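You operate a simulated robot arm through the tools that you are given. There is no shell and no other tool. Be economical: measure what you need, move in short steps, check, and stop when the job is done.

The job below is to be done with a simulated robot arm. You get a single attempt, and the scene is never put back.

JOB
Press two stopped with no air: open its air valve, set 6 bar, then release and reset the stop.
Fine: air first; wait until the display shows READY; touch no other control.

It is judged by the outcome, as a careful person would: the job done as asked, and still so three seconds after it is handed in. It fails if anything else is knocked over, pushed out of place, dropped, spilled or broken.

ROBOT AND FRAMES
A 6-joint arm with a fingered hand, hanging from a carriage that runs on a gantry, over the field with the corners [-1.863, 0.897], [-1.858, -0.583], [0.642, -0.575], [0.637, 0.905] (x, y) and turns from -5.882 to 6.109 rad about z. Base frame: it is fixed where the carriage stands at the start and does not move with it; the origin is on the floor, on the carriage's upright axis, x ahead of it, y to its left, z up. Readings come in m, rad, newtons and seconds.
With the tool pointing down near the work surface it reaches from about 0.1 to 0.5 m from the robot's upright axis, wherever it stands. Its first joint turns from -2.897 to 2.897 rad. Places, roughly: press one air knob [-0.5, 0.4, 1.2]; press one air valve handle [-0.5, 0.4, 1.1]; press one heat dial [0, 0.4, 1.3]; press one left start button [-0.5, 0.3, 0.8]; press one power switch [0, 0.4, 1.1]; press one reset key [0, 0.4, 1]; press one right start button [0, 0.3, 0.8]; press one stop button [-0.5, 0.4, 1]; press one time dial [0, 0.4, 1.2]; press two [0.6, 0.6, 1]; press two air valve handle [0.4, 0.4, 1.1]; press two display [0.9, 0.4, 1.4]; press two heat dial [0.9, 0.4, 1.3]; press two left start button [0.4, 0.3, 0.8]; press two power switch [0.9, 0.4, 1.1]; press two right start button [0.9, 0.3, 0.8]. Payload 3.7 kg.
The tool frame sits at the grasp point between the pads (the TCP): z along the fingers, y along the line on which they close. The tips reach 0.026 m beyond it. The gripper opens to 0.156 m. The gripper's body begins 0.073 m behind the TCP. The gripper is a hand of 4 fingers: y runs from the thumb to the fingers, the wrist lies at [0, 0, -0.239] in the tool frame, and closing takes about 1.5 s.
Orientation is told as [roll, pitch, yaw] about the base's x, y, z axes, in that order, counted from this pose: with the fingers straight down and closing along the base's y, the tool's x points along the base's -x, its y along +y and its z along -z.

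CONTROLS
- The arm moves only by the tool arm_command. Its argument "series" is a list of rows, each an object (a shift or turn left out is 0, a gripper value left out holds the last) with "rotation": the turn, a rotation vector about the tool's x, y, z in rad, a list of three; "dp": the shift along the tool's x, y, z in mm, a list of three; "claw": the opening, from 0 (shut) to 1 (fully open). In form: [{"rotation": [ax, ay, az], "dp": [dx, dy, dz], "claw": claw}, ...]. A call has 1 to 12 rows; each row is the pose to reach, as a shift and turn from the pose commanded when the call began, along the tool's axes at that moment. Rows are played at 5 a second. More than 0.05 m and 0.15 rad between two rows, or a gripper value outside its range, and nothing of the call is played. A pose out of reach is approached as far as the arm can. The call stops where the force on the tool passes 40 N (or 10 N more than at its start, if that is more) or the arm is blocked; 0.2 s more then pass. The fingers move at their own pace (about 0.045 m/s each) and stop on an object; they squeeze with about 23 N. The grip force told is the motor's: it shows also when the fingers shut on nothing. Time passes only in rows, and 0.2 s behind the last, so rows that repeat a pose let the fingers close. It gives the time, the measured TCP pose, the force on the tool (base axes), the opening and the grip force at its end, in the units of the frame above (readings bear some noise), with the torque about the TCP (base axes, N m) and any sound that the robot's microphone picked up, and new pictures: "pictures" is both (left out), scene, wrist or none.
- Cameras (640 x 400 px; columns grow to the right, rows downward): "scene" is now at [0.1842, 0.0607, 1.769]; the picture's right is [0.98, 0.20, 0.00], its down [0.18, -0.89, -0.42] and it looks along [-0.08, 0.41, -0.91] (base axes); focal length 261 px, centre (320, 200). "wrist" rides on the gripper at [0.058, -0.058, -0.091] in the tool frame; the picture's right is [0.71, 0.71, 0.00], its down [-0.53, 0.53, -0.67] and it looks along [-0.47, 0.47, 0.74] (tool axes); focal length 265 px, centre (320, 200). There is no depth. A picture from a camera that has moved, and an enlarged one, comes with that camera's place and axes in the base frame and with its lens. The place of the scene camera against the robot may be out by one fixed shift of up to 0.012 m in any direction.
- move_column(by): slides the trunk up (or, below 0, down) by that many m; the arm and the scene camera ride with it, the base frame stays. It gives what a move gives, with no picture.
- roll_base(legs): drives the robot by 1 to 6 legs, each [ahead, left, turn to the left] in m, m and rad, along the robot's own axes; the way and the turn of a leg run together, so that a leg with both is an arc; at most 1.5 m and 3.142 rad a leg. The arm and the cameras ride along, it lands a little off, and it stops where it bumps. It keeps to its track: a leg is cut to what the track allows. It gives what a move gives, and a new picture of the scene camera.
- set_grasp(shape): the hand has 4 fingers and takes this shape, open, in about a second: jaw (thumb against the fingers, like two jaws); tri (thumb and two fingers); tip (a fingertip pinch); poke (one finger out to press); point (the index stretched); flat (the hand flat); cup (the hand cupped); fist (a fist). The gripper value then closes the fingers along that shape, each until it touches; the sizes above hold for jaw. It gives what a move gives, with no picture.
- aim_head(pan, tilt): turns the head with the scene camera to pan (to the left, within 2.705 rad either way) and tilt (down, from -0.506 to 1.204), counted from straight ahead of the robot. It gives what a move gives, and a new picture of the scene camera.
- inspect(camera, box): a new picture of the part [left, top, right, bottom] of that camera's present view, enlarged. No time passes.
- hand_in(): hands the job in; it is judged then, once.

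Work in short steps. Places have to be worked out from the pictures, the camera data and where the tool is seen: move nearer, look again, correct. Check each grasp and each placing, and mend what went wrong. You have 120 turns and 260 pictures in all, those below and enlarged ones among them. Open the gripper and draw the arm clear of the work before you hand the job in, unless the task says otherwise; then end with one line.

The tools are called after "Call:" by a JSON object that holds its "api" and its "payload". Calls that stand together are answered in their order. arm_command: Moves the arm, as the interface text tells. Its arguments: {"type":"object","properties":{"series":{"type":"array"},"pictures":{"type":"string","enum":["both","scene","wrist","none"]}},"required":["series"]} The other tools are called the same way: move_column (by) slides the trunk up or down; set_grasp (shape) gives the hand a shape; roll_base (legs) drives the base; aim_head (pan, tilt) turns the head that bears the scene camera; inspect (camera, box) takes an enlarged picture of a part of a camera's view; hand_in () hands the job in.

At the start:

```text
clock: 0.0
ee_pos: [0.3672, 0.2403, 0.9987]
orientation: [-0.001, 0.0, 0.001]
wrist_force: [0.2, 1.1, 0.3]
torque: [-0.01, -0.01, 0.01]
grip_width: 0.1558
finger_force: 0.1
shape: jaw
trunk travel left (down, up): [-0.625, 0.054]
robot x, y, heading: [-0.0011, 0.0009, 0.005]
head pan, tilt: [1.773, 1.134]
```

scene: 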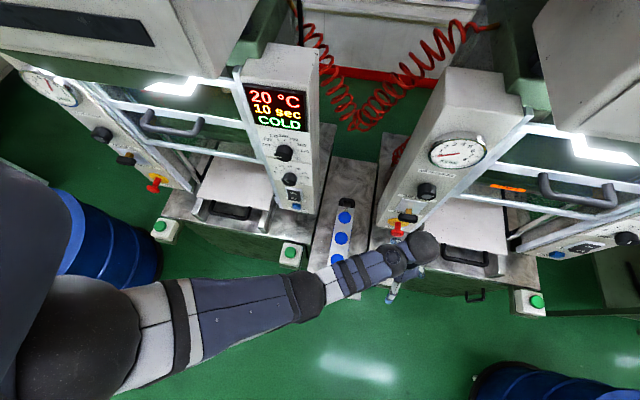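
wrist: 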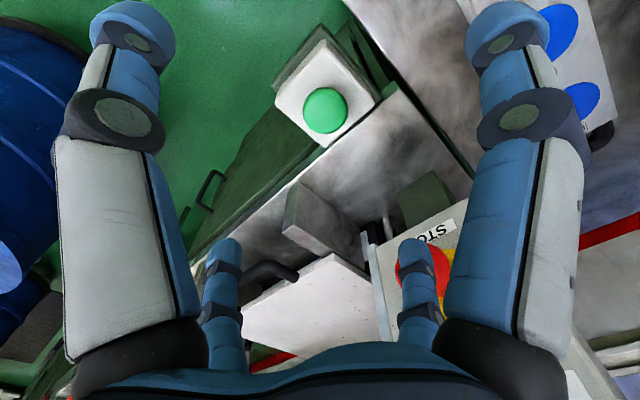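

The hand hangs in front of press two's left post. I'll enlarge the left post and the right part of press two.

Call:
{"api": "inspect", "payload": {"camera": "scene", "box": [360, 110, 540, 260]}}

Call:
{"api": "aim_head", "payload": {"pan": 0.9, "tilt": 0.8}}

```text
2.67 times, centred on (450, 185) of scene
camera zoom: at [0.1842, 0.0607, 1.769], right [0.98, 0.2, 0.0], down [0.18, -0.89, -0.42], along [-0.08, 0.41, -0.91], focal length 696 px, centre (-27, 240)
```

zoom: 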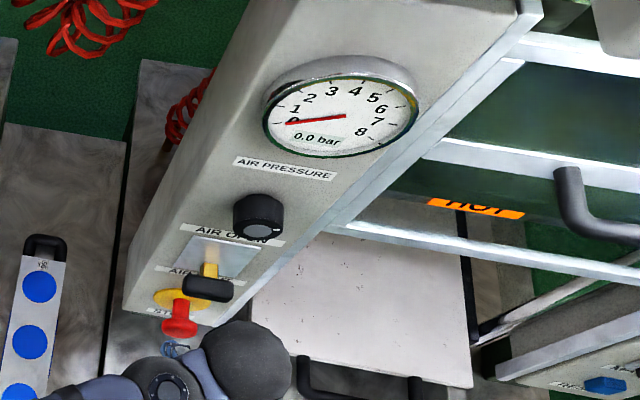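

```text
clock: 1.2
ee_pos: [0.3675, 0.2404, 0.9996]
orientation: [0.001, 0.0, 0.001]
wrist_force: [-0.6, -0.5, 0.0]
torque: [-0.03, -0.02, -0.02]
grip_width: 0.1559
finger_force: 0.0
shape: jaw
trunk travel left (down, up): [-0.625, 0.054]
robot x, y, heading: [-0.0013, 0.0012, -0.001]
head pan, tilt: [0.901, 0.799]
camera scene: at [0.2464, 0.0644, 1.7929], right [0.78, -0.62, 0.0], down [-0.45, -0.56, -0.7], along [0.43, 0.55, -0.72], focal length 261 px, centre (320, 200)
```

scene: 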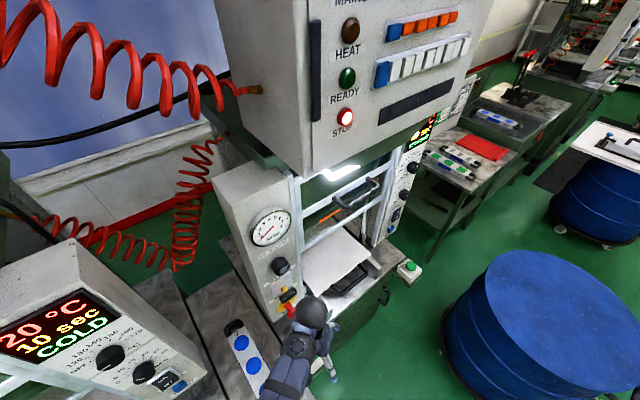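

The gauge reads 0 bar and the stop lamp is lit. I'll draw the carriage back from the presses so I can see the left post face on.

Call:
{"api": "roll_base", "payload": {"legs": [[0, -0.3, 0]]}}

Call:
{"api": "aim_head", "payload": {"pan": 1.0, "tilt": 0.7}}

```text
clock: 3.2
ee_pos: [0.367, -0.0581, 1.0001]
orientation: [0.001, 0.0, -0.002]
wrist_force: [-0.3, 0.6, -0.5]
torque: [-0.02, -0.01, 0.02]
grip_width: 0.1559
finger_force: 0.1
shape: jaw
trunk travel left (down, up): [-0.625, 0.054]
robot x, y, heading: [0.0002, -0.2974, 0.001]
head pan, tilt: [0.901, 0.799]
camera scene: at [0.2464, -0.2334, 1.7929], right [0.78, -0.62, 0.0], down [-0.45, -0.56, -0.7], along [0.43, 0.55, -0.72], focal length 261 px, centre (320, 200)
```

scene: 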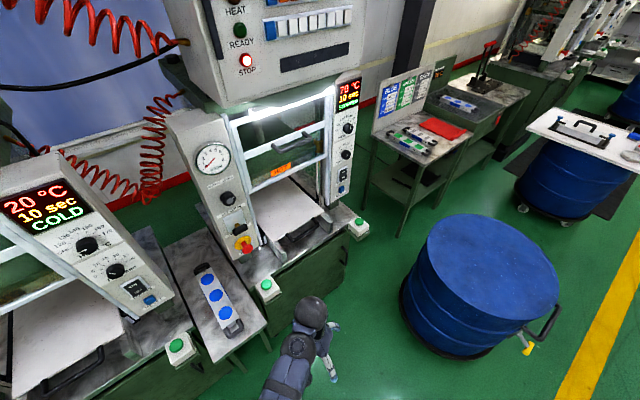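

```text
clock: 3.9
ee_pos: [0.3664, -0.0566, 1.0008]
orientation: [0.0, 0.0, -0.002]
wrist_force: [-0.1, 1.4, 0.4]
torque: [-0.01, -0.01, 0.03]
grip_width: 0.156
finger_force: 0.1
shape: jaw
trunk travel left (down, up): [-0.625, 0.054]
robot x, y, heading: [0.0008, -0.2963, 0.0]
head pan, tilt: [1.0, 0.7]
camera scene: at [0.2422, -0.2252, 1.8011], right [0.84, -0.54, 0.0], down [-0.35, -0.54, -0.76], along [0.41, 0.64, -0.64], focal length 261 px, centre (320, 200)
```

scene: 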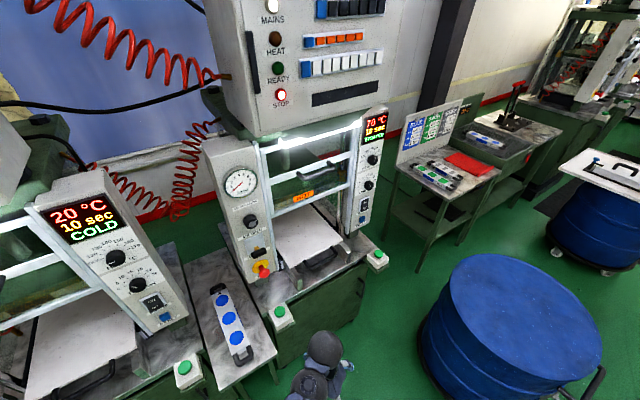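

Good view now. I'll enlarge both posts of press two.

Call:
{"api": "inspect", "payload": {"camera": "scene", "box": [190, 140, 310, 290]}}

Call:
{"api": "inspect", "payload": {"camera": "scene", "box": [340, 100, 400, 240]}}

Call:
{"api": "inspect", "payload": {"camera": "scene", "box": [240, 0, 400, 110]}}

```text
2.67 times, centred on (250, 215) of scene
camera zoom: at [0.2422, -0.2252, 1.8011], right [0.84, -0.54, 0.0], down [-0.35, -0.54, -0.76], along [0.41, 0.64, -0.64], focal length 696 px, centre (507, 160)
```

zoom: 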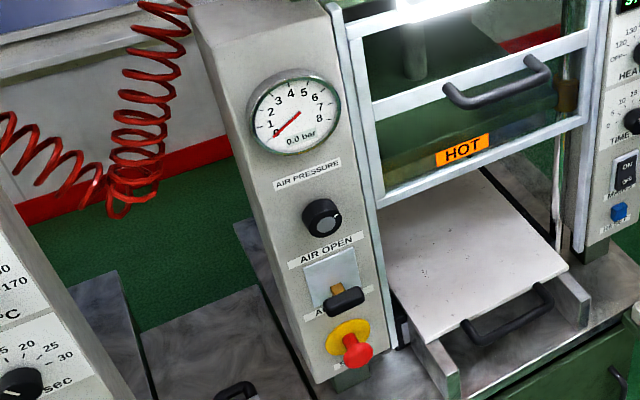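

```text
2.86 times, centred on (370, 170) of scene
camera zoom: at [0.2422, -0.2252, 1.8011], right [0.84, -0.54, 0.0], down [-0.35, -0.54, -0.76], along [0.41, 0.64, -0.64], focal length 745 px, centre (177, 286)
```

zoom: 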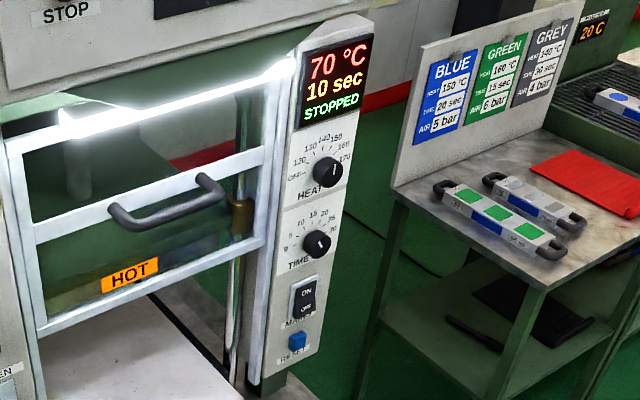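

```text
3.64 times, centred on (320, 55) of scene
camera zoom: at [0.2422, -0.2252, 1.8011], right [0.84, -0.54, 0.0], down [-0.35, -0.54, -0.76], along [0.41, 0.64, -0.64], focal length 949 px, centre (320, 727)
```

zoom: 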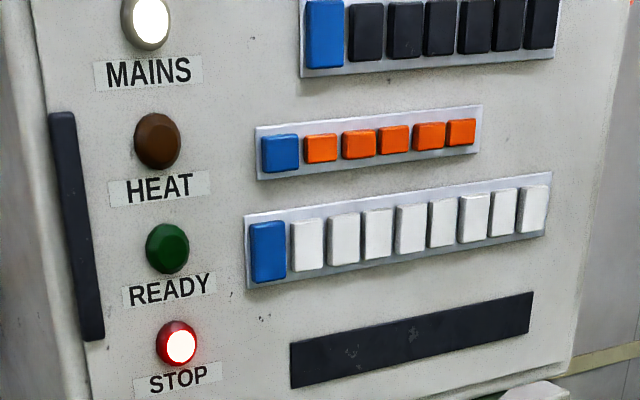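

The handle is down (shut), the stop is pressed in, and the display says STOPPED. I estimate the knob near (0.376, 0.39, 1.21), the handle grip near (0.375, 0.38, 1.07) and the stop near (0.372, 0.37, 0.975). While clear of the press, I'll turn the hand to point at the panel (+y) and raise it a bit.

Call:
{"api": "arm_command", "payload": {"series": [{"rotation": [-0.14, 0, 0], "dp": [0, 0, -8]}, {"rotation": [-0.28, 0, 0], "dp": [0, 0, -16]}, {"rotation": [-0.42, 0, 0], "dp": [0, 0, -24]}, {"rotation": [-0.56, 0, 0], "dp": [0, 0, -32]}, {"rotation": [-0.7, 0, 0], "dp": [0, 0, -40]}, {"rotation": [-0.84, 0, 0], "dp": [0, 0, -48]}, {"rotation": [-0.98, 0, 0], "dp": [0, 0, -56]}, {"rotation": [-1.12, 0, 0], "dp": [0, 0, -64]}, {"rotation": [-1.26, 0, 0], "dp": [0, 0, -72]}, {"rotation": [-1.4, 0, 0], "dp": [0, 0, -80]}, {"rotation": [-1.5, 0, 0], "dp": [0, 0, -90]}, {"rotation": [-1.5708, 0, 0], "dp": [0, 0, -100]}]}}

```text
clock: 6.5
ee_pos: [0.3191, -0.0588, 1.0944]
orientation: [0.579, -0.051, -0.04]
wrist_force: [-0.1, 0.2, 0.3]
torque: [-0.03, 0.03, -0.02]
grip_width: 0.1557
finger_force: 0.1
shape: jaw
out of reach, approached as far as the arm can: row 1, 2, 3, 4, 5, 6, 7, 8, 9, 10, 11, 12
trunk travel left (down, up): [-0.625, 0.054]
robot x, y, heading: [-0.0019, -0.2969, -0.002]
head pan, tilt: [1.0, 0.7]
camera scene: at [0.2422, -0.2252, 1.8012], right [0.84, -0.54, 0.0], down [-0.35, -0.54, -0.76], along [0.41, 0.64, -0.64], focal length 261 px, centre (320, 200)
camera wrist: at [0.2539, -0.1547, 1.1359], right [-0.7, 0.62, 0.35], down [0.48, 0.06, 0.87], along [0.52, 0.78, -0.34], focal length 265 px, centre (320, 200)
```

scene: 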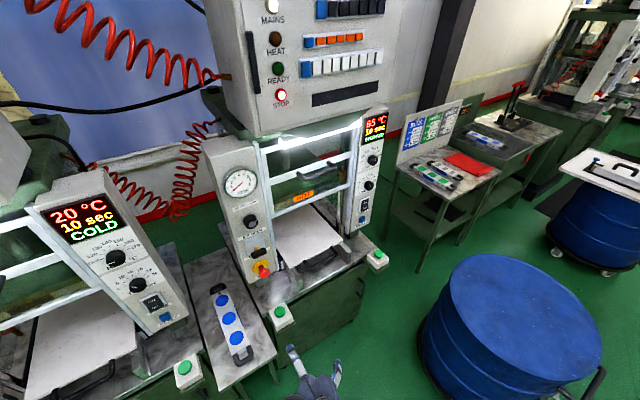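
wrist: 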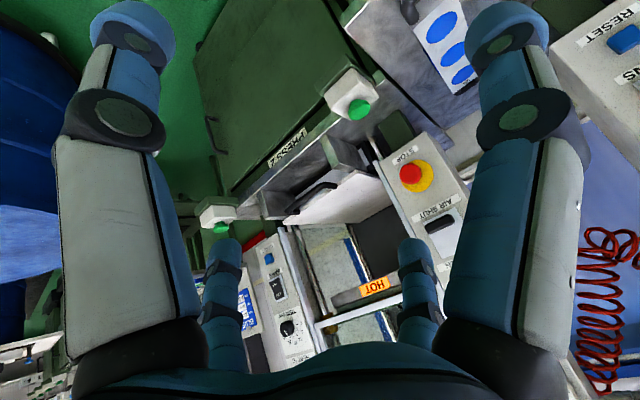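

The hand only tilted to 0.58 rad before running out of reach, since the arm points sideways to that tilt. I'll tilt back, then rearrange so the arm extends straight along +y to the panel.

Call:
{"api": "arm_command", "payload": {"series": [{"rotation": [0.14, 0, 0]}, {"rotation": [0.28, 0, 0]}, {"rotation": [0.42, 0, 0]}, {"rotation": [0.56, 0, 0]}], "pictures": "none"}}

```text
clock: 7.5
ee_pos: [0.3176, -0.0585, 1.0939]
orientation: [0.017, -0.051, -0.042]
wrist_force: [0.5, -0.5, 0.3]
torque: [0.03, 0.01, 0.0]
grip_width: 0.156
finger_force: 0.0
shape: jaw
trunk travel left (down, up): [-0.625, 0.054]
robot x, y, heading: [0.0009, -0.2974, -0.002]
head pan, tilt: [1.0, 0.7]
```

Now I'll swing the arm so the hand is straight along +y from the carriage axis.

Call:
{"api": "arm_command", "payload": {"series": [{"dp": [40, 11, 8]}, {"dp": [80, 22, 16]}, {"dp": [120, 33, 24]}, {"dp": [160, 44, 32]}, {"dp": [200, 55, 40]}, {"dp": [240, 66, 48]}, {"dp": [280, 77, 56]}, {"dp": [317, 88, 64]}], "pictures": "scene"}}

```text
clock: 9.3
ee_pos: [0.008, 0.0419, 1.0161]
orientation: [0.017, -0.051, -0.041]
wrist_force: [1.0, -0.6, -0.5]
torque: [0.02, 0.05, -0.01]
grip_width: 0.1562
finger_force: 0.2
shape: jaw
trunk travel left (down, up): [-0.625, 0.054]
robot x, y, heading: [-0.0001, -0.2998, -0.004]
head pan, tilt: [1.0, 0.7]
camera scene: at [0.2423, -0.2252, 1.8012], right [0.84, -0.54, 0.0], down [-0.35, -0.54, -0.76], along [0.41, 0.64, -0.64], focal length 261 px, centre (320, 200)
```

scene: 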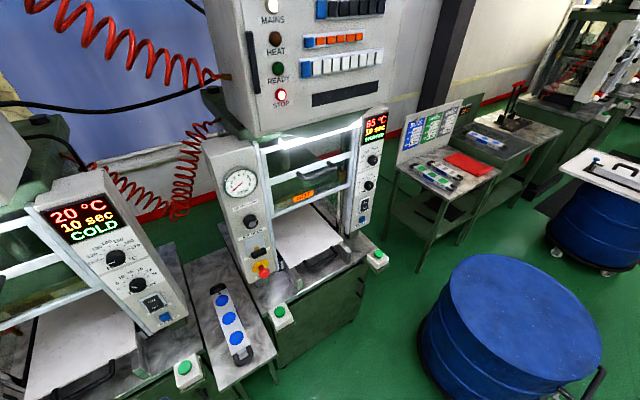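

Now I'll tilt the hand toward +y again and see how far it goes.

Call:
{"api": "arm_command", "payload": {"series": [{"rotation": [-0.14, 0, 0]}, {"rotation": [-0.28, 0, 0]}, {"rotation": [-0.42, 0, 0]}, {"rotation": [-0.56, 0, 0]}, {"rotation": [-0.7, 0, 0]}, {"rotation": [-0.84, 0, 0]}, {"rotation": [-0.98, 0, 0]}, {"rotation": [-1.12, 0, 0]}, {"rotation": [-1.26, 0, 0]}, {"rotation": [-1.4, 0, 0]}, {"rotation": [-1.5, 0, 0]}, {"rotation": [-1.56, 0, 0]}], "pictures": "scene"}}

```text
clock: 11.9
ee_pos: [-0.0106, 0.0466, 1.0972]
orientation: [0.629, 0.048, 0.011]
wrist_force: [0.6, -0.9, 0.8]
torque: [-0.01, 0.0, 0.01]
grip_width: 0.1561
finger_force: 0.0
shape: jaw
out of reach, approached as far as the arm can: row 2, 3, 4, 5, 6, 7, 8, 9, 10, 11, 12
trunk travel left (down, up): [-0.625, 0.054]
robot x, y, heading: [0.0032, -0.2944, 0.002]
head pan, tilt: [1.0, 0.7]
camera scene: at [0.2422, -0.2252, 1.8011], right [0.84, -0.54, 0.0], down [-0.35, -0.54, -0.76], along [0.41, 0.64, -0.64], focal length 261 px, centre (320, 200)
```

scene: 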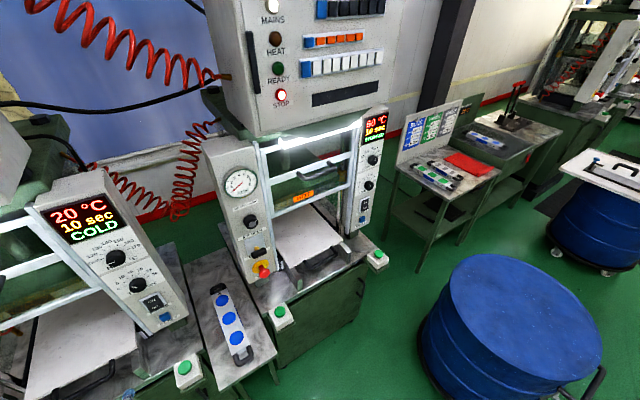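

Reach is limited by height: the wrist cannot come low enough with the trunk up. I'll back off a bit more and lower the trunk by 0.3 m.

Call:
{"api": "roll_base", "payload": {"legs": [[0, -0.15, 0]]}}

Call:
{"api": "move_column", "payload": {"by": -0.3}}

Call:
{"api": "arm_command", "payload": {"series": [{"rotation": [-0.14, 0, 0]}, {"rotation": [-0.28, 0, 0]}, {"rotation": [-0.42, 0, 0]}, {"rotation": [-0.56, 0, 0]}, {"rotation": [-0.7, 0, 0]}, {"rotation": [-0.84, 0, 0]}, {"rotation": [-0.94, 0, 0]}], "pictures": "both"}}

```text
clock: 13.3
ee_pos: [-0.0107, -0.1042, 1.0966]
orientation: [0.628, 0.048, 0.007]
wrist_force: [-0.7, 0.6, 0.4]
torque: [-0.01, -0.01, 0.01]
grip_width: 0.1561
finger_force: 0.1
shape: jaw
trunk travel left (down, up): [-0.625, 0.054]
robot x, y, heading: [-0.002, -0.4437, -0.003]
head pan, tilt: [1.0, 0.7]
camera scene: at [0.242, -0.3756, 1.8011], right [0.84, -0.54, 0.0], down [-0.35, -0.54, -0.77], along [0.42, 0.64, -0.64], focal length 261 px, centre (320, 200)
```

scene: 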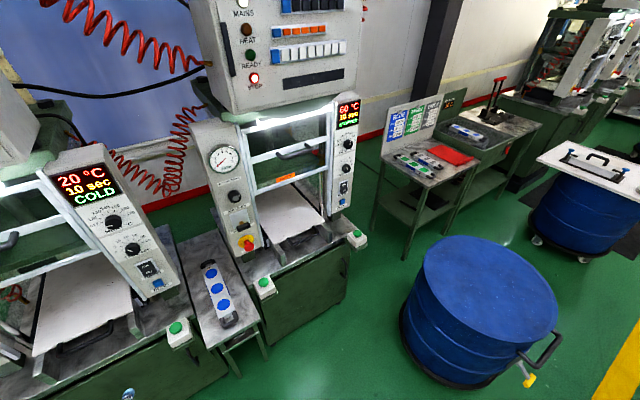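

```text
clock: 16.3
ee_pos: [-0.0102, -0.1038, 0.7981]
orientation: [0.628, 0.049, 0.007]
wrist_force: [0.4, -0.3, -0.3]
torque: [0.02, 0.01, 0.02]
grip_width: 0.1562
finger_force: 0.1
shape: jaw
trunk travel left (down, up): [-0.325, 0.354]
robot x, y, heading: [-0.0012, -0.4495, -0.002]
head pan, tilt: [1.0, 0.7]
```

```text
clock: 17.9
ee_pos: [-0.011, -0.1042, 0.7973]
orientation: [1.572, 0.049, 0.006]
wrist_force: [0.0, -0.4, 0.0]
torque: [-0.01, 0.02, 0.01]
grip_width: 0.1559
finger_force: 0.1
shape: jaw
out of reach, approached as far as the arm can: row 1
trunk travel left (down, up): [-0.325, 0.354]
robot x, y, heading: [0.001, -0.4476, -0.006]
head pan, tilt: [1.0, 0.7]
camera scene: at [0.242, -0.3756, 1.5012], right [0.84, -0.54, 0.0], down [-0.35, -0.54, -0.77], along [0.42, 0.64, -0.64], focal length 261 px, centre (320, 200)
camera wrist: at [-0.0719, -0.1964, 0.7426], right [-0.67, 0.0, 0.74], down [0.56, -0.66, 0.5], along [0.49, 0.75, 0.45], focal length 265 px, centre (320, 200)
```

scene: 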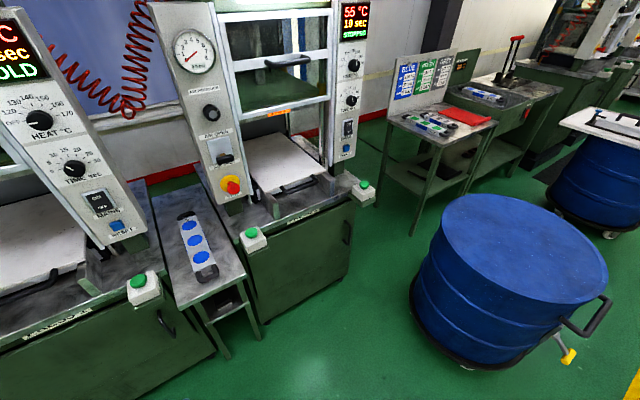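
wrist: 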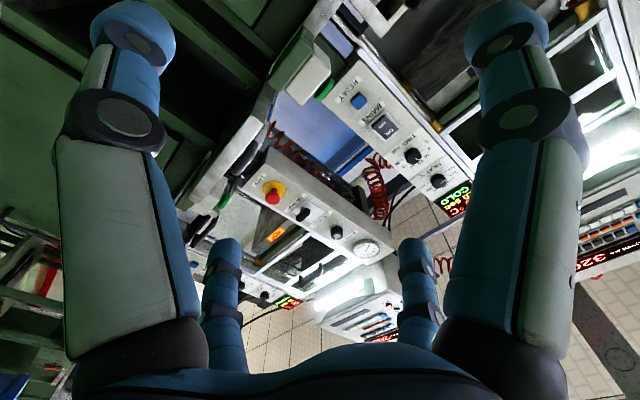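

The hand is horizontal now. I'll enlarge the left post from this lower viewpoint to triangulate the controls.

Call:
{"api": "inspect", "payload": {"camera": "scene", "box": [160, 20, 280, 220]}}

Call:
{"api": "inspect", "payload": {"camera": "scene", "box": [190, 90, 262, 210]}}

Call:
{"api": "inspect", "payload": {"camera": "scene", "box": [320, 0, 384, 200]}}

```text
2.00 times, centred on (220, 120) of scene
camera zoom: at [0.242, -0.3756, 1.5012], right [0.84, -0.54, 0.0], down [-0.35, -0.54, -0.77], along [0.42, 0.64, -0.64], focal length 522 px, centre (520, 360)
```

zoom: 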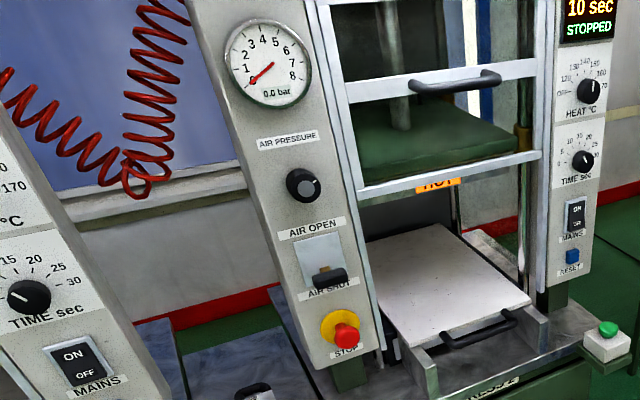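

```text
3.33 times, centred on (226, 150) of scene
camera zoom: at [0.242, -0.3756, 1.5012], right [0.84, -0.54, 0.0], down [-0.35, -0.54, -0.77], along [0.42, 0.64, -0.64], focal length 870 px, centre (633, 367)
```

zoom: 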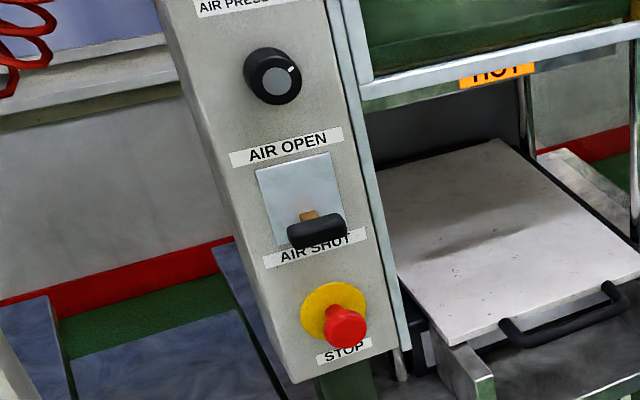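

```text
2.00 times, centred on (352, 100) of scene
camera zoom: at [0.242, -0.3756, 1.5012], right [0.84, -0.54, 0.0], down [-0.35, -0.54, -0.77], along [0.42, 0.64, -0.64], focal length 522 px, centre (256, 400)
```

zoom: 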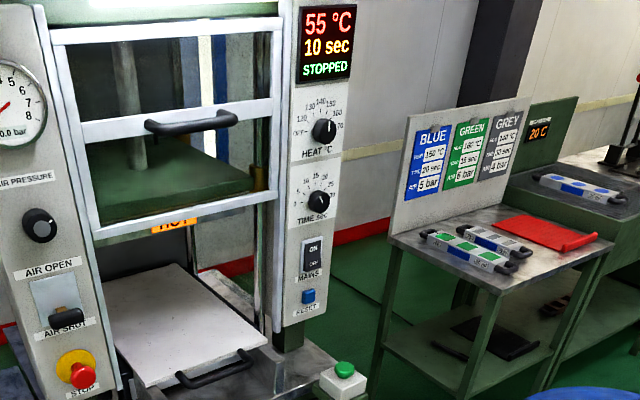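

Triangulated (base frame): knob face about (0.374, 0.387, 1.219), handle grip (0.375, 0.376, 1.075), stop (0.376, 0.379, 0.96), with the panel face at y≈0.40–0.42. I'll raise and level the hand away from the press, take the poke shape, and look.

Call:
{"api": "arm_command", "payload": {"series": [{"rotation": [0, 0, -0.025], "dp": [0, 40, 0]}, {"rotation": [0, 0, -0.049], "dp": [0, 80, 0]}, {"rotation": [0, 0, -0.049], "dp": [0, 120, 0]}, {"rotation": [0, 0, -0.049], "dp": [0, 160, 0]}, {"rotation": [0, 0, -0.049], "dp": [0, 200, 0]}, {"rotation": [0, 0, -0.049], "dp": [0, 230, 0]}], "pictures": "none"}}

Call:
{"api": "set_grasp", "payload": {"shape": "poke"}}

Call:
{"api": "roll_base", "payload": {"legs": [[0.375, 0, 0]]}}

Call:
{"api": "inspect", "payload": {"camera": "wrist", "box": [0, 0, 640, 400]}}

```text
clock: 19.3
ee_pos: [0.0012, -0.1052, 1.0264]
orientation: [1.569, 0.0, 0.009]
wrist_force: [-0.1, 0.3, 0.1]
torque: [0.0, 0.04, 0.0]
grip_width: 0.156
finger_force: 0.0
shape: jaw
trunk travel left (down, up): [-0.325, 0.354]
robot x, y, heading: [-0.001, -0.4459, 0.001]
head pan, tilt: [1.0, 0.7]
```

```text
clock: 20.2
ee_pos: [0.0015, -0.1051, 1.0274]
orientation: [1.57, 0.001, 0.007]
wrist_force: [0.0, 1.0, 0.8]
torque: [0.01, 0.01, -0.01]
grip_width: 0.0
finger_force: 0.1
shape: poke
trunk travel left (down, up): [-0.325, 0.354]
robot x, y, heading: [0.0046, -0.4483, -0.003]
head pan, tilt: [1.0, 0.7]
```

```text
clock: 22.6
ee_pos: [0.3755, -0.1052, 1.0272]
orientation: [1.57, 0.0, 0.01]
wrist_force: [-0.2, -0.7, 0.1]
torque: [0.02, 0.01, -0.02]
grip_width: 0.0
finger_force: 0.1
shape: poke
trunk travel left (down, up): [-0.325, 0.354]
robot x, y, heading: [0.3772, -0.4492, 0.001]
head pan, tilt: [1.0, 0.7]
camera scene: at [0.618, -0.3763, 1.5012], right [0.84, -0.54, 0.0], down [-0.35, -0.54, -0.77], along [0.41, 0.64, -0.64], focal length 261 px, centre (320, 200)
```

scene: 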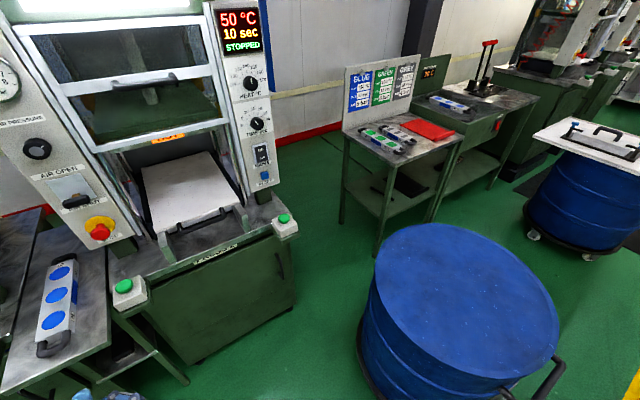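

```text
1.00 times, centred on (320, 200) of wrist (not enlarged: the box is as wide or as high as the picture)
camera zoom: at [0.3183, -0.1983, 0.9698], right [-0.71, -0.01, 0.71], down [0.53, -0.66, 0.53], along [0.47, 0.75, 0.47], focal length 265 px, centre (320, 200)
```

zoom: 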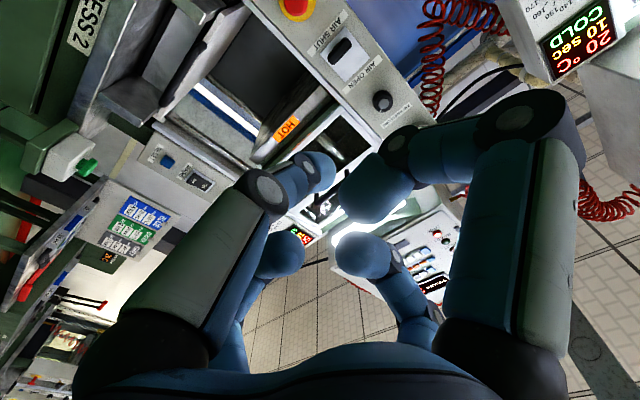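

The poke shape clusters the fingers closely behind the tip. I'll try the point shape and look at the hand with the head camera.

Call:
{"api": "set_grasp", "payload": {"shape": "point"}}

Call:
{"api": "aim_head", "payload": {"pan": 2.1, "tilt": 0.85}}

Call:
{"api": "inspect", "payload": {"camera": "wrist", "box": [0, 0, 640, 400]}}

```text
clock: 23.5
ee_pos: [0.3764, -0.1055, 1.0278]
orientation: [1.569, -0.001, 0.007]
wrist_force: [0.0, 0.5, -1.0]
torque: [0.0, -0.03, -0.03]
grip_width: 0.15
finger_force: 0.1
shape: point
trunk travel left (down, up): [-0.325, 0.354]
robot x, y, heading: [0.3767, -0.4461, -0.005]
head pan, tilt: [1.0, 0.7]
```

```text
clock: 24.8
ee_pos: [0.3765, -0.1068, 1.0279]
orientation: [1.57, -0.001, 0.008]
wrist_force: [-0.3, -0.3, -0.7]
torque: [-0.01, 0.05, -0.05]
grip_width: 0.1501
finger_force: 0.0
shape: point
trunk travel left (down, up): [-0.325, 0.354]
robot x, y, heading: [0.372, -0.4529, -0.001]
head pan, tilt: [2.1, 0.85]
camera scene: at [0.5326, -0.3801, 1.4889], right [0.86, 0.5, 0.0], down [0.38, -0.65, -0.66], along [-0.33, 0.57, -0.75], focal length 261 px, centre (320, 200)
```

scene: 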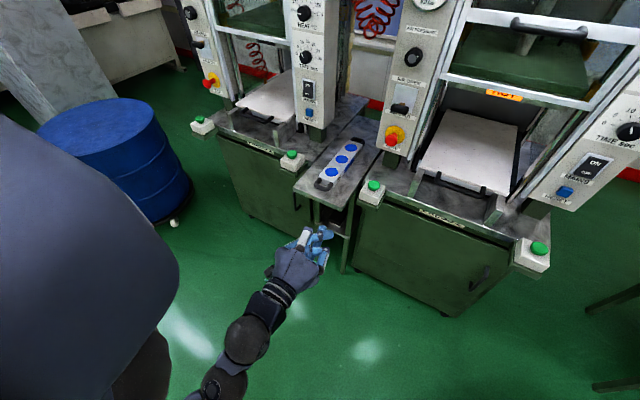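

```text
1.00 times, centred on (320, 200) of wrist (not enlarged: the box is as wide or as high as the picture)
camera zoom: at [0.3182, -0.1983, 0.9698], right [-0.71, -0.01, 0.71], down [0.53, -0.66, 0.53], along [0.47, 0.75, 0.47], focal length 265 px, centre (320, 200)
```

zoom: 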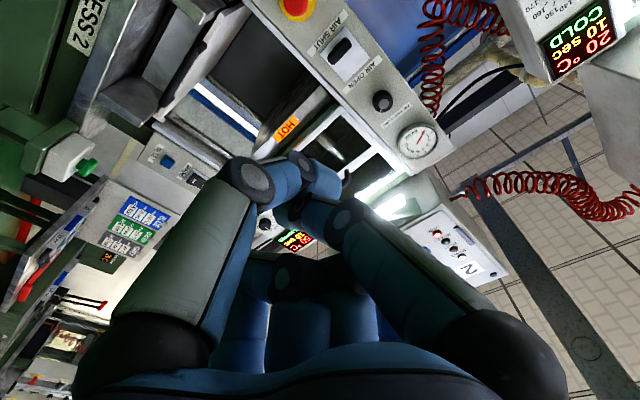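

Call:
{"api": "inspect", "payload": {"camera": "scene", "box": [250, 205, 360, 300]}}

Call:
{"api": "inspect", "payload": {"camera": "scene", "box": [370, 0, 450, 170]}}

```text
4.21 times, centred on (305, 252) of scene
camera zoom: at [0.5326, -0.3801, 1.4889], right [0.86, 0.5, 0.0], down [0.38, -0.65, -0.66], along [-0.33, 0.57, -0.75], focal length 1098 px, centre (383, -21)
```

zoom: 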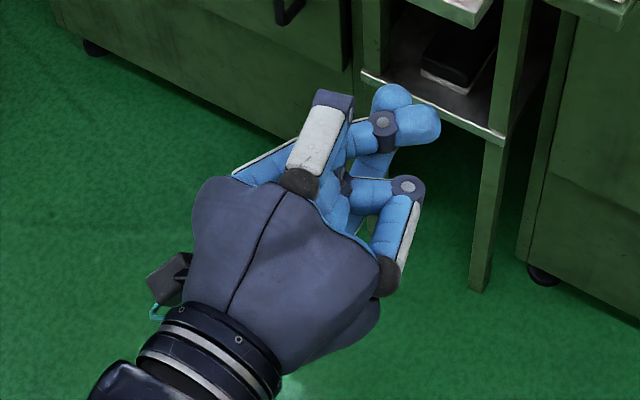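

```text
2.35 times, centred on (410, 85) of scene
camera zoom: at [0.5326, -0.3801, 1.4889], right [0.86, 0.5, 0.0], down [0.38, -0.65, -0.66], along [-0.33, 0.57, -0.75], focal length 614 px, centre (108, 471)
```

zoom: 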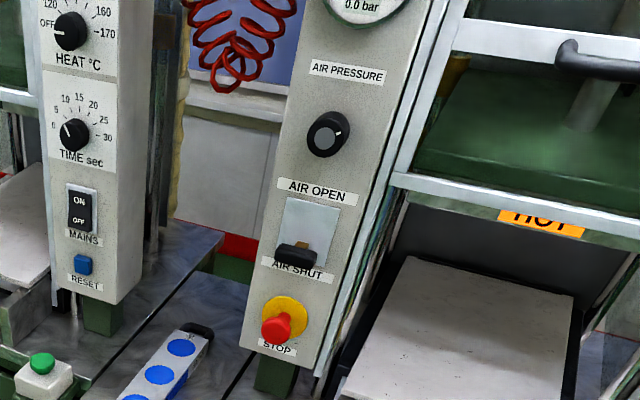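

The point shape isn't clearly useful. I'll go back to the jaw shape, whose geometry is known, close it partly and look.

Call:
{"api": "set_grasp", "payload": {"shape": "jaw"}}

Call:
{"api": "arm_command", "payload": {"series": [{"claw": 0.3}, {"claw": 0.3}, {"claw": 0.3}, {"claw": 0.3}, {"claw": 0.3}, {"claw": 0.3}, {"claw": 0.3}], "pictures": "wrist"}}

Call:
{"api": "inspect", "payload": {"camera": "scene", "box": [250, 205, 360, 300]}}

```text
clock: 25.7
ee_pos: [0.3772, -0.1061, 1.0267]
orientation: [1.57, -0.001, 0.008]
wrist_force: [0.4, 0.4, -0.3]
torque: [0.01, -0.03, -0.01]
grip_width: 0.156
finger_force: 0.1
shape: jaw
trunk travel left (down, up): [-0.325, 0.354]
robot x, y, heading: [0.3753, -0.448, 0.0]
head pan, tilt: [2.1, 0.85]
```

```text
clock: 27.3
ee_pos: [0.3776, -0.1054, 1.0278]
orientation: [1.57, 0.001, 0.009]
wrist_force: [0.0, 0.2, 0.7]
torque: [0.0, 0.04, 0.03]
grip_width: 0.0473
finger_force: 0.1
shape: jaw
trunk travel left (down, up): [-0.325, 0.354]
robot x, y, heading: [0.3789, -0.4461, -0.002]
head pan, tilt: [2.1, 0.85]
camera wrist: at [0.3182, -0.1983, 0.9698], right [-0.71, -0.01, 0.71], down [0.53, -0.66, 0.53], along [0.47, 0.75, 0.47], focal length 265 px, centre (320, 200)
```

wrist: 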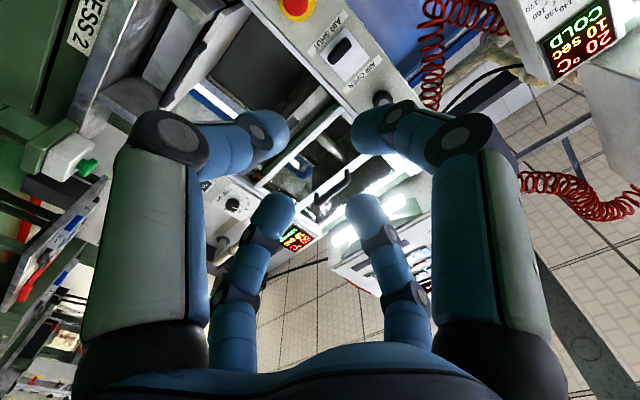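

```text
4.21 times, centred on (305, 252) of scene
camera zoom: at [0.5326, -0.3801, 1.4889], right [0.86, 0.5, 0.0], down [0.38, -0.65, -0.66], along [-0.33, 0.57, -0.75], focal length 1098 px, centre (383, -21)
```

zoom: 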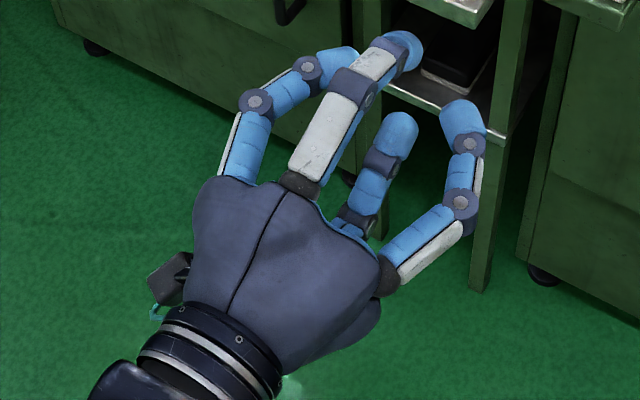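

In jaw the four fingers stand as a cross (top, bottom, left, right), good for caging the bar and for gripping knobs. I'll drive 0.2 m toward the press and raise to the handle's height.

Call:
{"api": "roll_base", "payload": {"legs": [[0, 0.2, 0]]}}

Call:
{"api": "arm_command", "payload": {"series": [{"dp": [0, 20, 40]}, {"dp": [0, 40, 80]}, {"dp": [0, 44, 120]}, {"dp": [0, 44, 150]}], "pictures": "both"}}

```text
clock: 28.9
ee_pos: [0.3756, 0.0941, 1.0275]
orientation: [1.57, 0.001, 0.012]
wrist_force: [0.3, 0.6, 0.0]
torque: [-0.01, 0.01, -0.01]
grip_width: 0.047
finger_force: 0.2
shape: jaw
trunk travel left (down, up): [-0.325, 0.354]
robot x, y, heading: [0.3772, -0.247, 0.002]
head pan, tilt: [2.1, 0.85]
camera scene: at [0.5327, -0.1802, 1.4889], right [0.86, 0.5, 0.0], down [0.38, -0.65, -0.66], along [-0.33, 0.57, -0.75], focal length 261 px, centre (320, 200)
```

scene: 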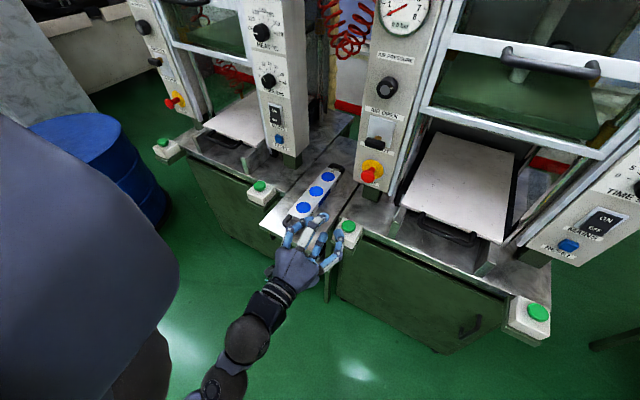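

```text
clock: 29.9
ee_pos: [0.3742, 0.2426, 1.0731]
orientation: [1.568, 0.0, 0.011]
wrist_force: [0.1, -0.1, 0.8]
torque: [-0.02, 0.01, 0.03]
grip_width: 0.0468
finger_force: 0.1
shape: jaw
trunk travel left (down, up): [-0.325, 0.354]
robot x, y, heading: [0.3739, -0.2491, 0.0]
head pan, tilt: [2.1, 0.85]
camera scene: at [0.5326, -0.1801, 1.4889], right [0.86, 0.5, 0.0], down [0.38, -0.65, -0.66], along [-0.33, 0.57, -0.75], focal length 261 px, centre (320, 200)
camera wrist: at [0.3162, 0.1508, 1.0143], right [-0.71, -0.01, 0.71], down [0.53, -0.66, 0.53], along [0.46, 0.75, 0.47], focal length 265 px, centre (320, 200)
```

scene: 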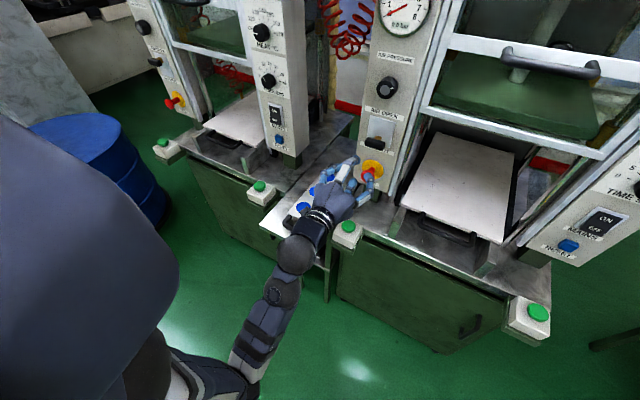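
wrist: 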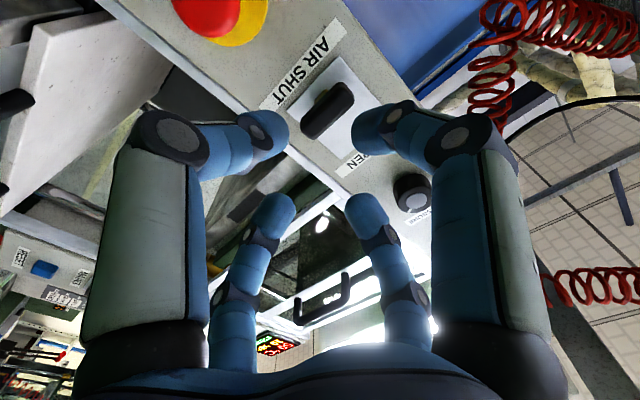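

The wrist view puts the bar about 13 mm above the hand's axis (z≈1.088). I'll raise 14 mm, advance 60 mm and look again.

Call:
{"api": "arm_command", "payload": {"series": [{"dp": [0, 14, 20]}, {"dp": [-3, 14, 60]}], "pictures": "both"}}

Call:
{"api": "inspect", "payload": {"camera": "scene", "box": [320, 80, 440, 220]}}

```text
clock: 30.5
ee_pos: [0.3772, 0.3049, 1.0838]
orientation: [1.569, 0.004, 0.01]
wrist_force: [0.2, -0.8, -0.3]
torque: [0.03, -0.01, -0.01]
grip_width: 0.047
finger_force: 0.1
shape: jaw
trunk travel left (down, up): [-0.325, 0.354]
robot x, y, heading: [0.3818, -0.2498, 0.001]
head pan, tilt: [2.1, 0.85]
camera scene: at [0.5327, -0.18, 1.4889], right [0.86, 0.5, 0.0], down [0.38, -0.65, -0.66], along [-0.33, 0.57, -0.75], focal length 261 px, centre (320, 200)
camera wrist: at [0.3191, 0.2118, 1.0267], right [-0.71, -0.01, 0.71], down [0.53, -0.66, 0.53], along [0.47, 0.75, 0.47], focal length 265 px, centre (320, 200)
```

scene: 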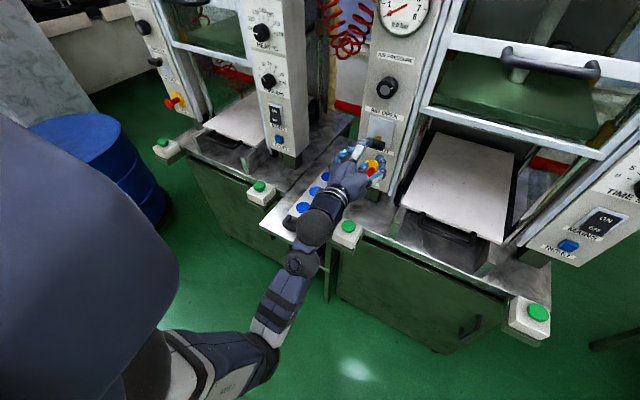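
wrist: 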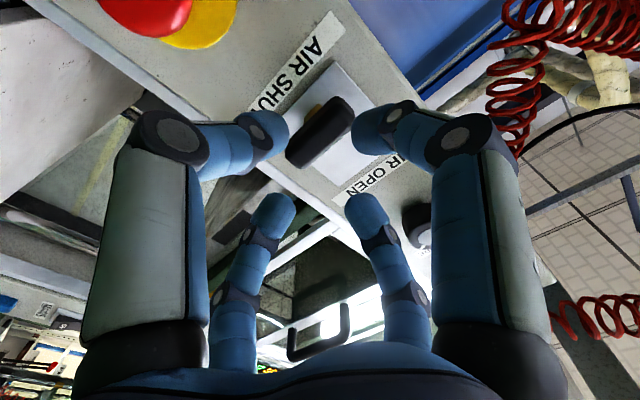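

```text
2.86 times, centred on (380, 150) of scene
camera zoom: at [0.5327, -0.18, 1.4889], right [0.86, 0.5, 0.0], down [0.38, -0.65, -0.66], along [-0.33, 0.57, -0.75], focal length 745 px, centre (149, 343)
```

zoom: 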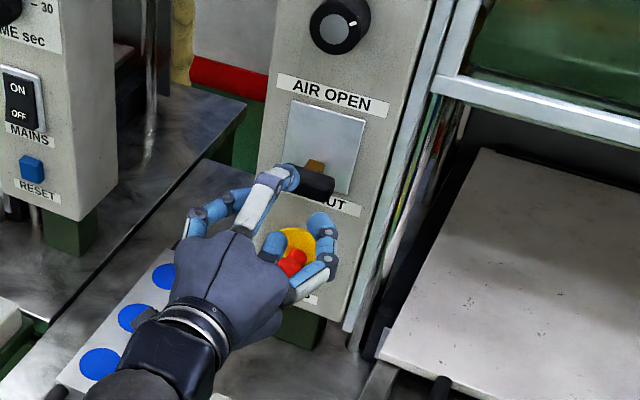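

Wrist triangulation gives the bar at about (0.384, 0.39, 1.09), roughly 55 mm wide. The fingers need a wider cage, so I'll open to 0.5 and centre before advancing.

Call:
{"api": "arm_command", "payload": {"series": [{"claw": 0.5}, {"claw": 0.5, "dp": [-6, 6, 0]}, {"claw": 0.5, "dp": [-6, 6, 20]}, {"claw": 0.5, "dp": [-6, 6, 40]}], "pictures": "both"}}

Call:
{"api": "inspect", "payload": {"camera": "scene", "box": [320, 80, 440, 220]}}

```text
clock: 31.5
ee_pos: [0.3826, 0.344, 1.091]
orientation: [1.569, -0.001, 0.009]
wrist_force: [0.2, 0.8, 0.1]
torque: [0.01, 0.02, 0.01]
grip_width: 0.0773
finger_force: 0.1
shape: jaw
trunk travel left (down, up): [-0.325, 0.354]
robot x, y, heading: [0.3754, -0.2526, -0.001]
head pan, tilt: [2.1, 0.85]
camera scene: at [0.5326, -0.1801, 1.4889], right [0.86, 0.5, 0.0], down [0.38, -0.65, -0.66], along [-0.33, 0.57, -0.75], focal length 261 px, centre (320, 200)
camera wrist: at [0.3245, 0.2516, 1.0328], right [-0.71, -0.01, 0.71], down [0.53, -0.66, 0.53], along [0.46, 0.75, 0.47], focal length 265 px, centre (320, 200)
```

scene: 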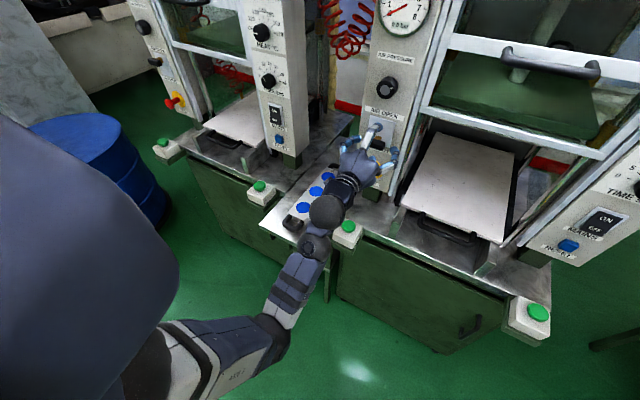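
wrist: 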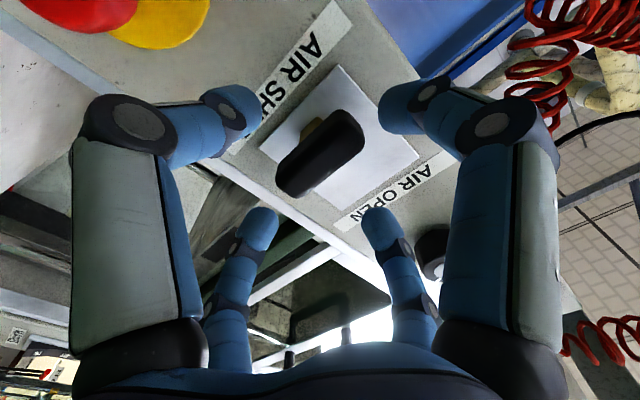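

```text
2.86 times, centred on (380, 150) of scene
camera zoom: at [0.5326, -0.1801, 1.4889], right [0.86, 0.5, 0.0], down [0.38, -0.65, -0.66], along [-0.33, 0.57, -0.75], focal length 745 px, centre (149, 343)
```

zoom: 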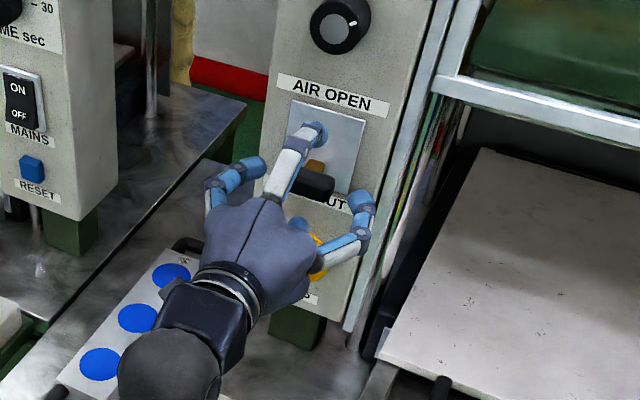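

The bar is now centred in the four-finger cage about 34 mm ahead. I'll advance 26 mm.

Call:
{"api": "arm_command", "payload": {"series": [{"dp": [0, 0, 10]}, {"dp": [0, 0, 20]}, {"dp": [0, 0, 26]}], "pictures": "wrist"}}

Call:
{"api": "inspect", "payload": {"camera": "scene", "box": [320, 80, 440, 220]}}

```text
clock: 32.3
ee_pos: [0.3821, 0.3696, 1.0915]
orientation: [1.569, 0.0, 0.011]
wrist_force: [0.0, 0.9, 0.0]
torque: [0.01, -0.05, -0.01]
grip_width: 0.0774
finger_force: 0.2
shape: jaw
trunk travel left (down, up): [-0.325, 0.354]
robot x, y, heading: [0.3745, -0.252, 0.0]
head pan, tilt: [2.1, 0.85]
camera wrist: at [0.3239, 0.2778, 1.0328], right [-0.71, -0.01, 0.71], down [0.53, -0.66, 0.53], along [0.46, 0.75, 0.47], focal length 265 px, centre (320, 200)
```

wrist: 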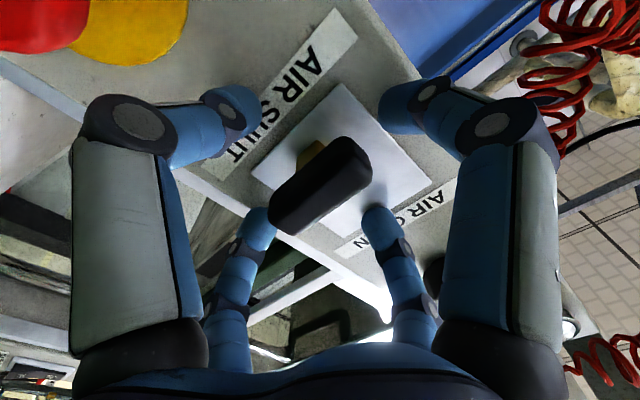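

```text
2.86 times, centred on (380, 150) of scene
camera zoom: at [0.5326, -0.1802, 1.4889], right [0.86, 0.5, 0.0], down [0.38, -0.65, -0.66], along [-0.33, 0.57, -0.75], focal length 745 px, centre (149, 343)
```

zoom: 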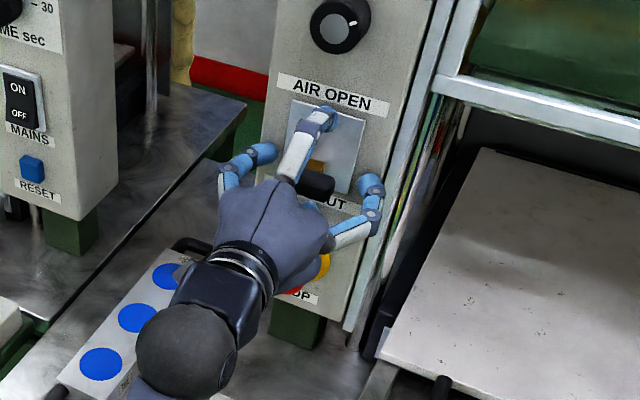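

The bar sits at the TCP, inside the cage. I'll lift straight up so the bottom finger swings the lever toward AIR OPEN.

Call:
{"api": "arm_command", "payload": {"series": [{"dp": [0, 10, 0]}, {"dp": [0, 20, 0]}, {"dp": [0, 30, 0]}, {"dp": [0, 40, 0]}, {"dp": [0, 50, 0]}, {"dp": [0, 60, 0]}, {"dp": [0, 70, 0]}], "pictures": "wrist"}}

Call:
{"api": "inspect", "payload": {"camera": "scene", "box": [320, 0, 440, 180]}}

```text
clock: 33.9
ee_pos: [0.3827, 0.367, 1.1561]
orientation: [1.561, 0.003, 0.011]
wrist_force: [2.7, -10.3, -18.1]
torque: [0.49, 0.16, -0.03]
grip_width: 0.0742
finger_force: 0.0
shape: jaw
trunk travel left (down, up): [-0.325, 0.354]
robot x, y, heading: [0.3756, -0.2483, 0.002]
head pan, tilt: [2.1, 0.85]
camera wrist: at [0.3248, 0.2743, 1.0999], right [-0.71, 0.0, 0.71], down [0.53, -0.66, 0.53], along [0.47, 0.75, 0.46], focal length 265 px, centre (320, 200)
```

wrist: 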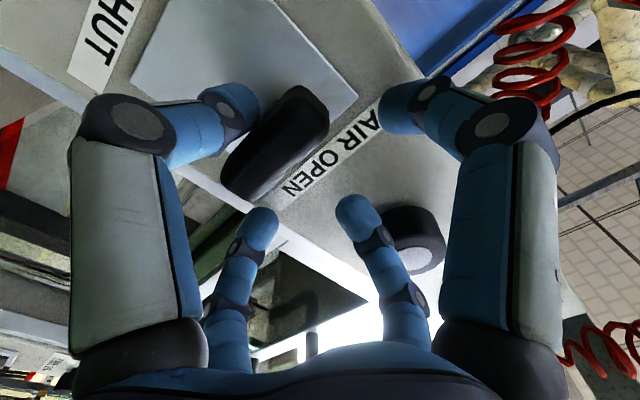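

```text
2.22 times, centred on (380, 90) of scene
camera zoom: at [0.5329, -0.1823, 1.4885], right [0.86, 0.5, 0.0], down [0.38, -0.65, -0.66], along [-0.33, 0.57, -0.75], focal length 580 px, centre (187, 444)
```

zoom: 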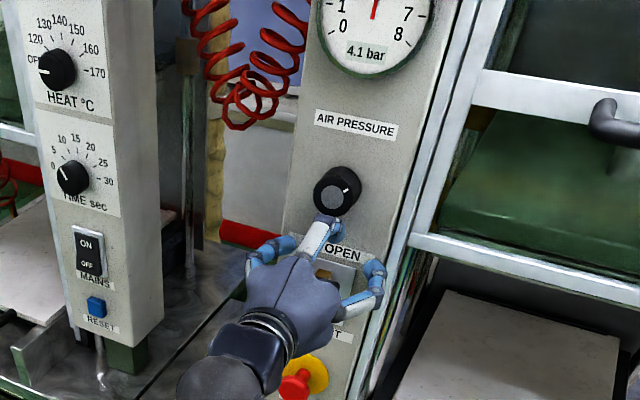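

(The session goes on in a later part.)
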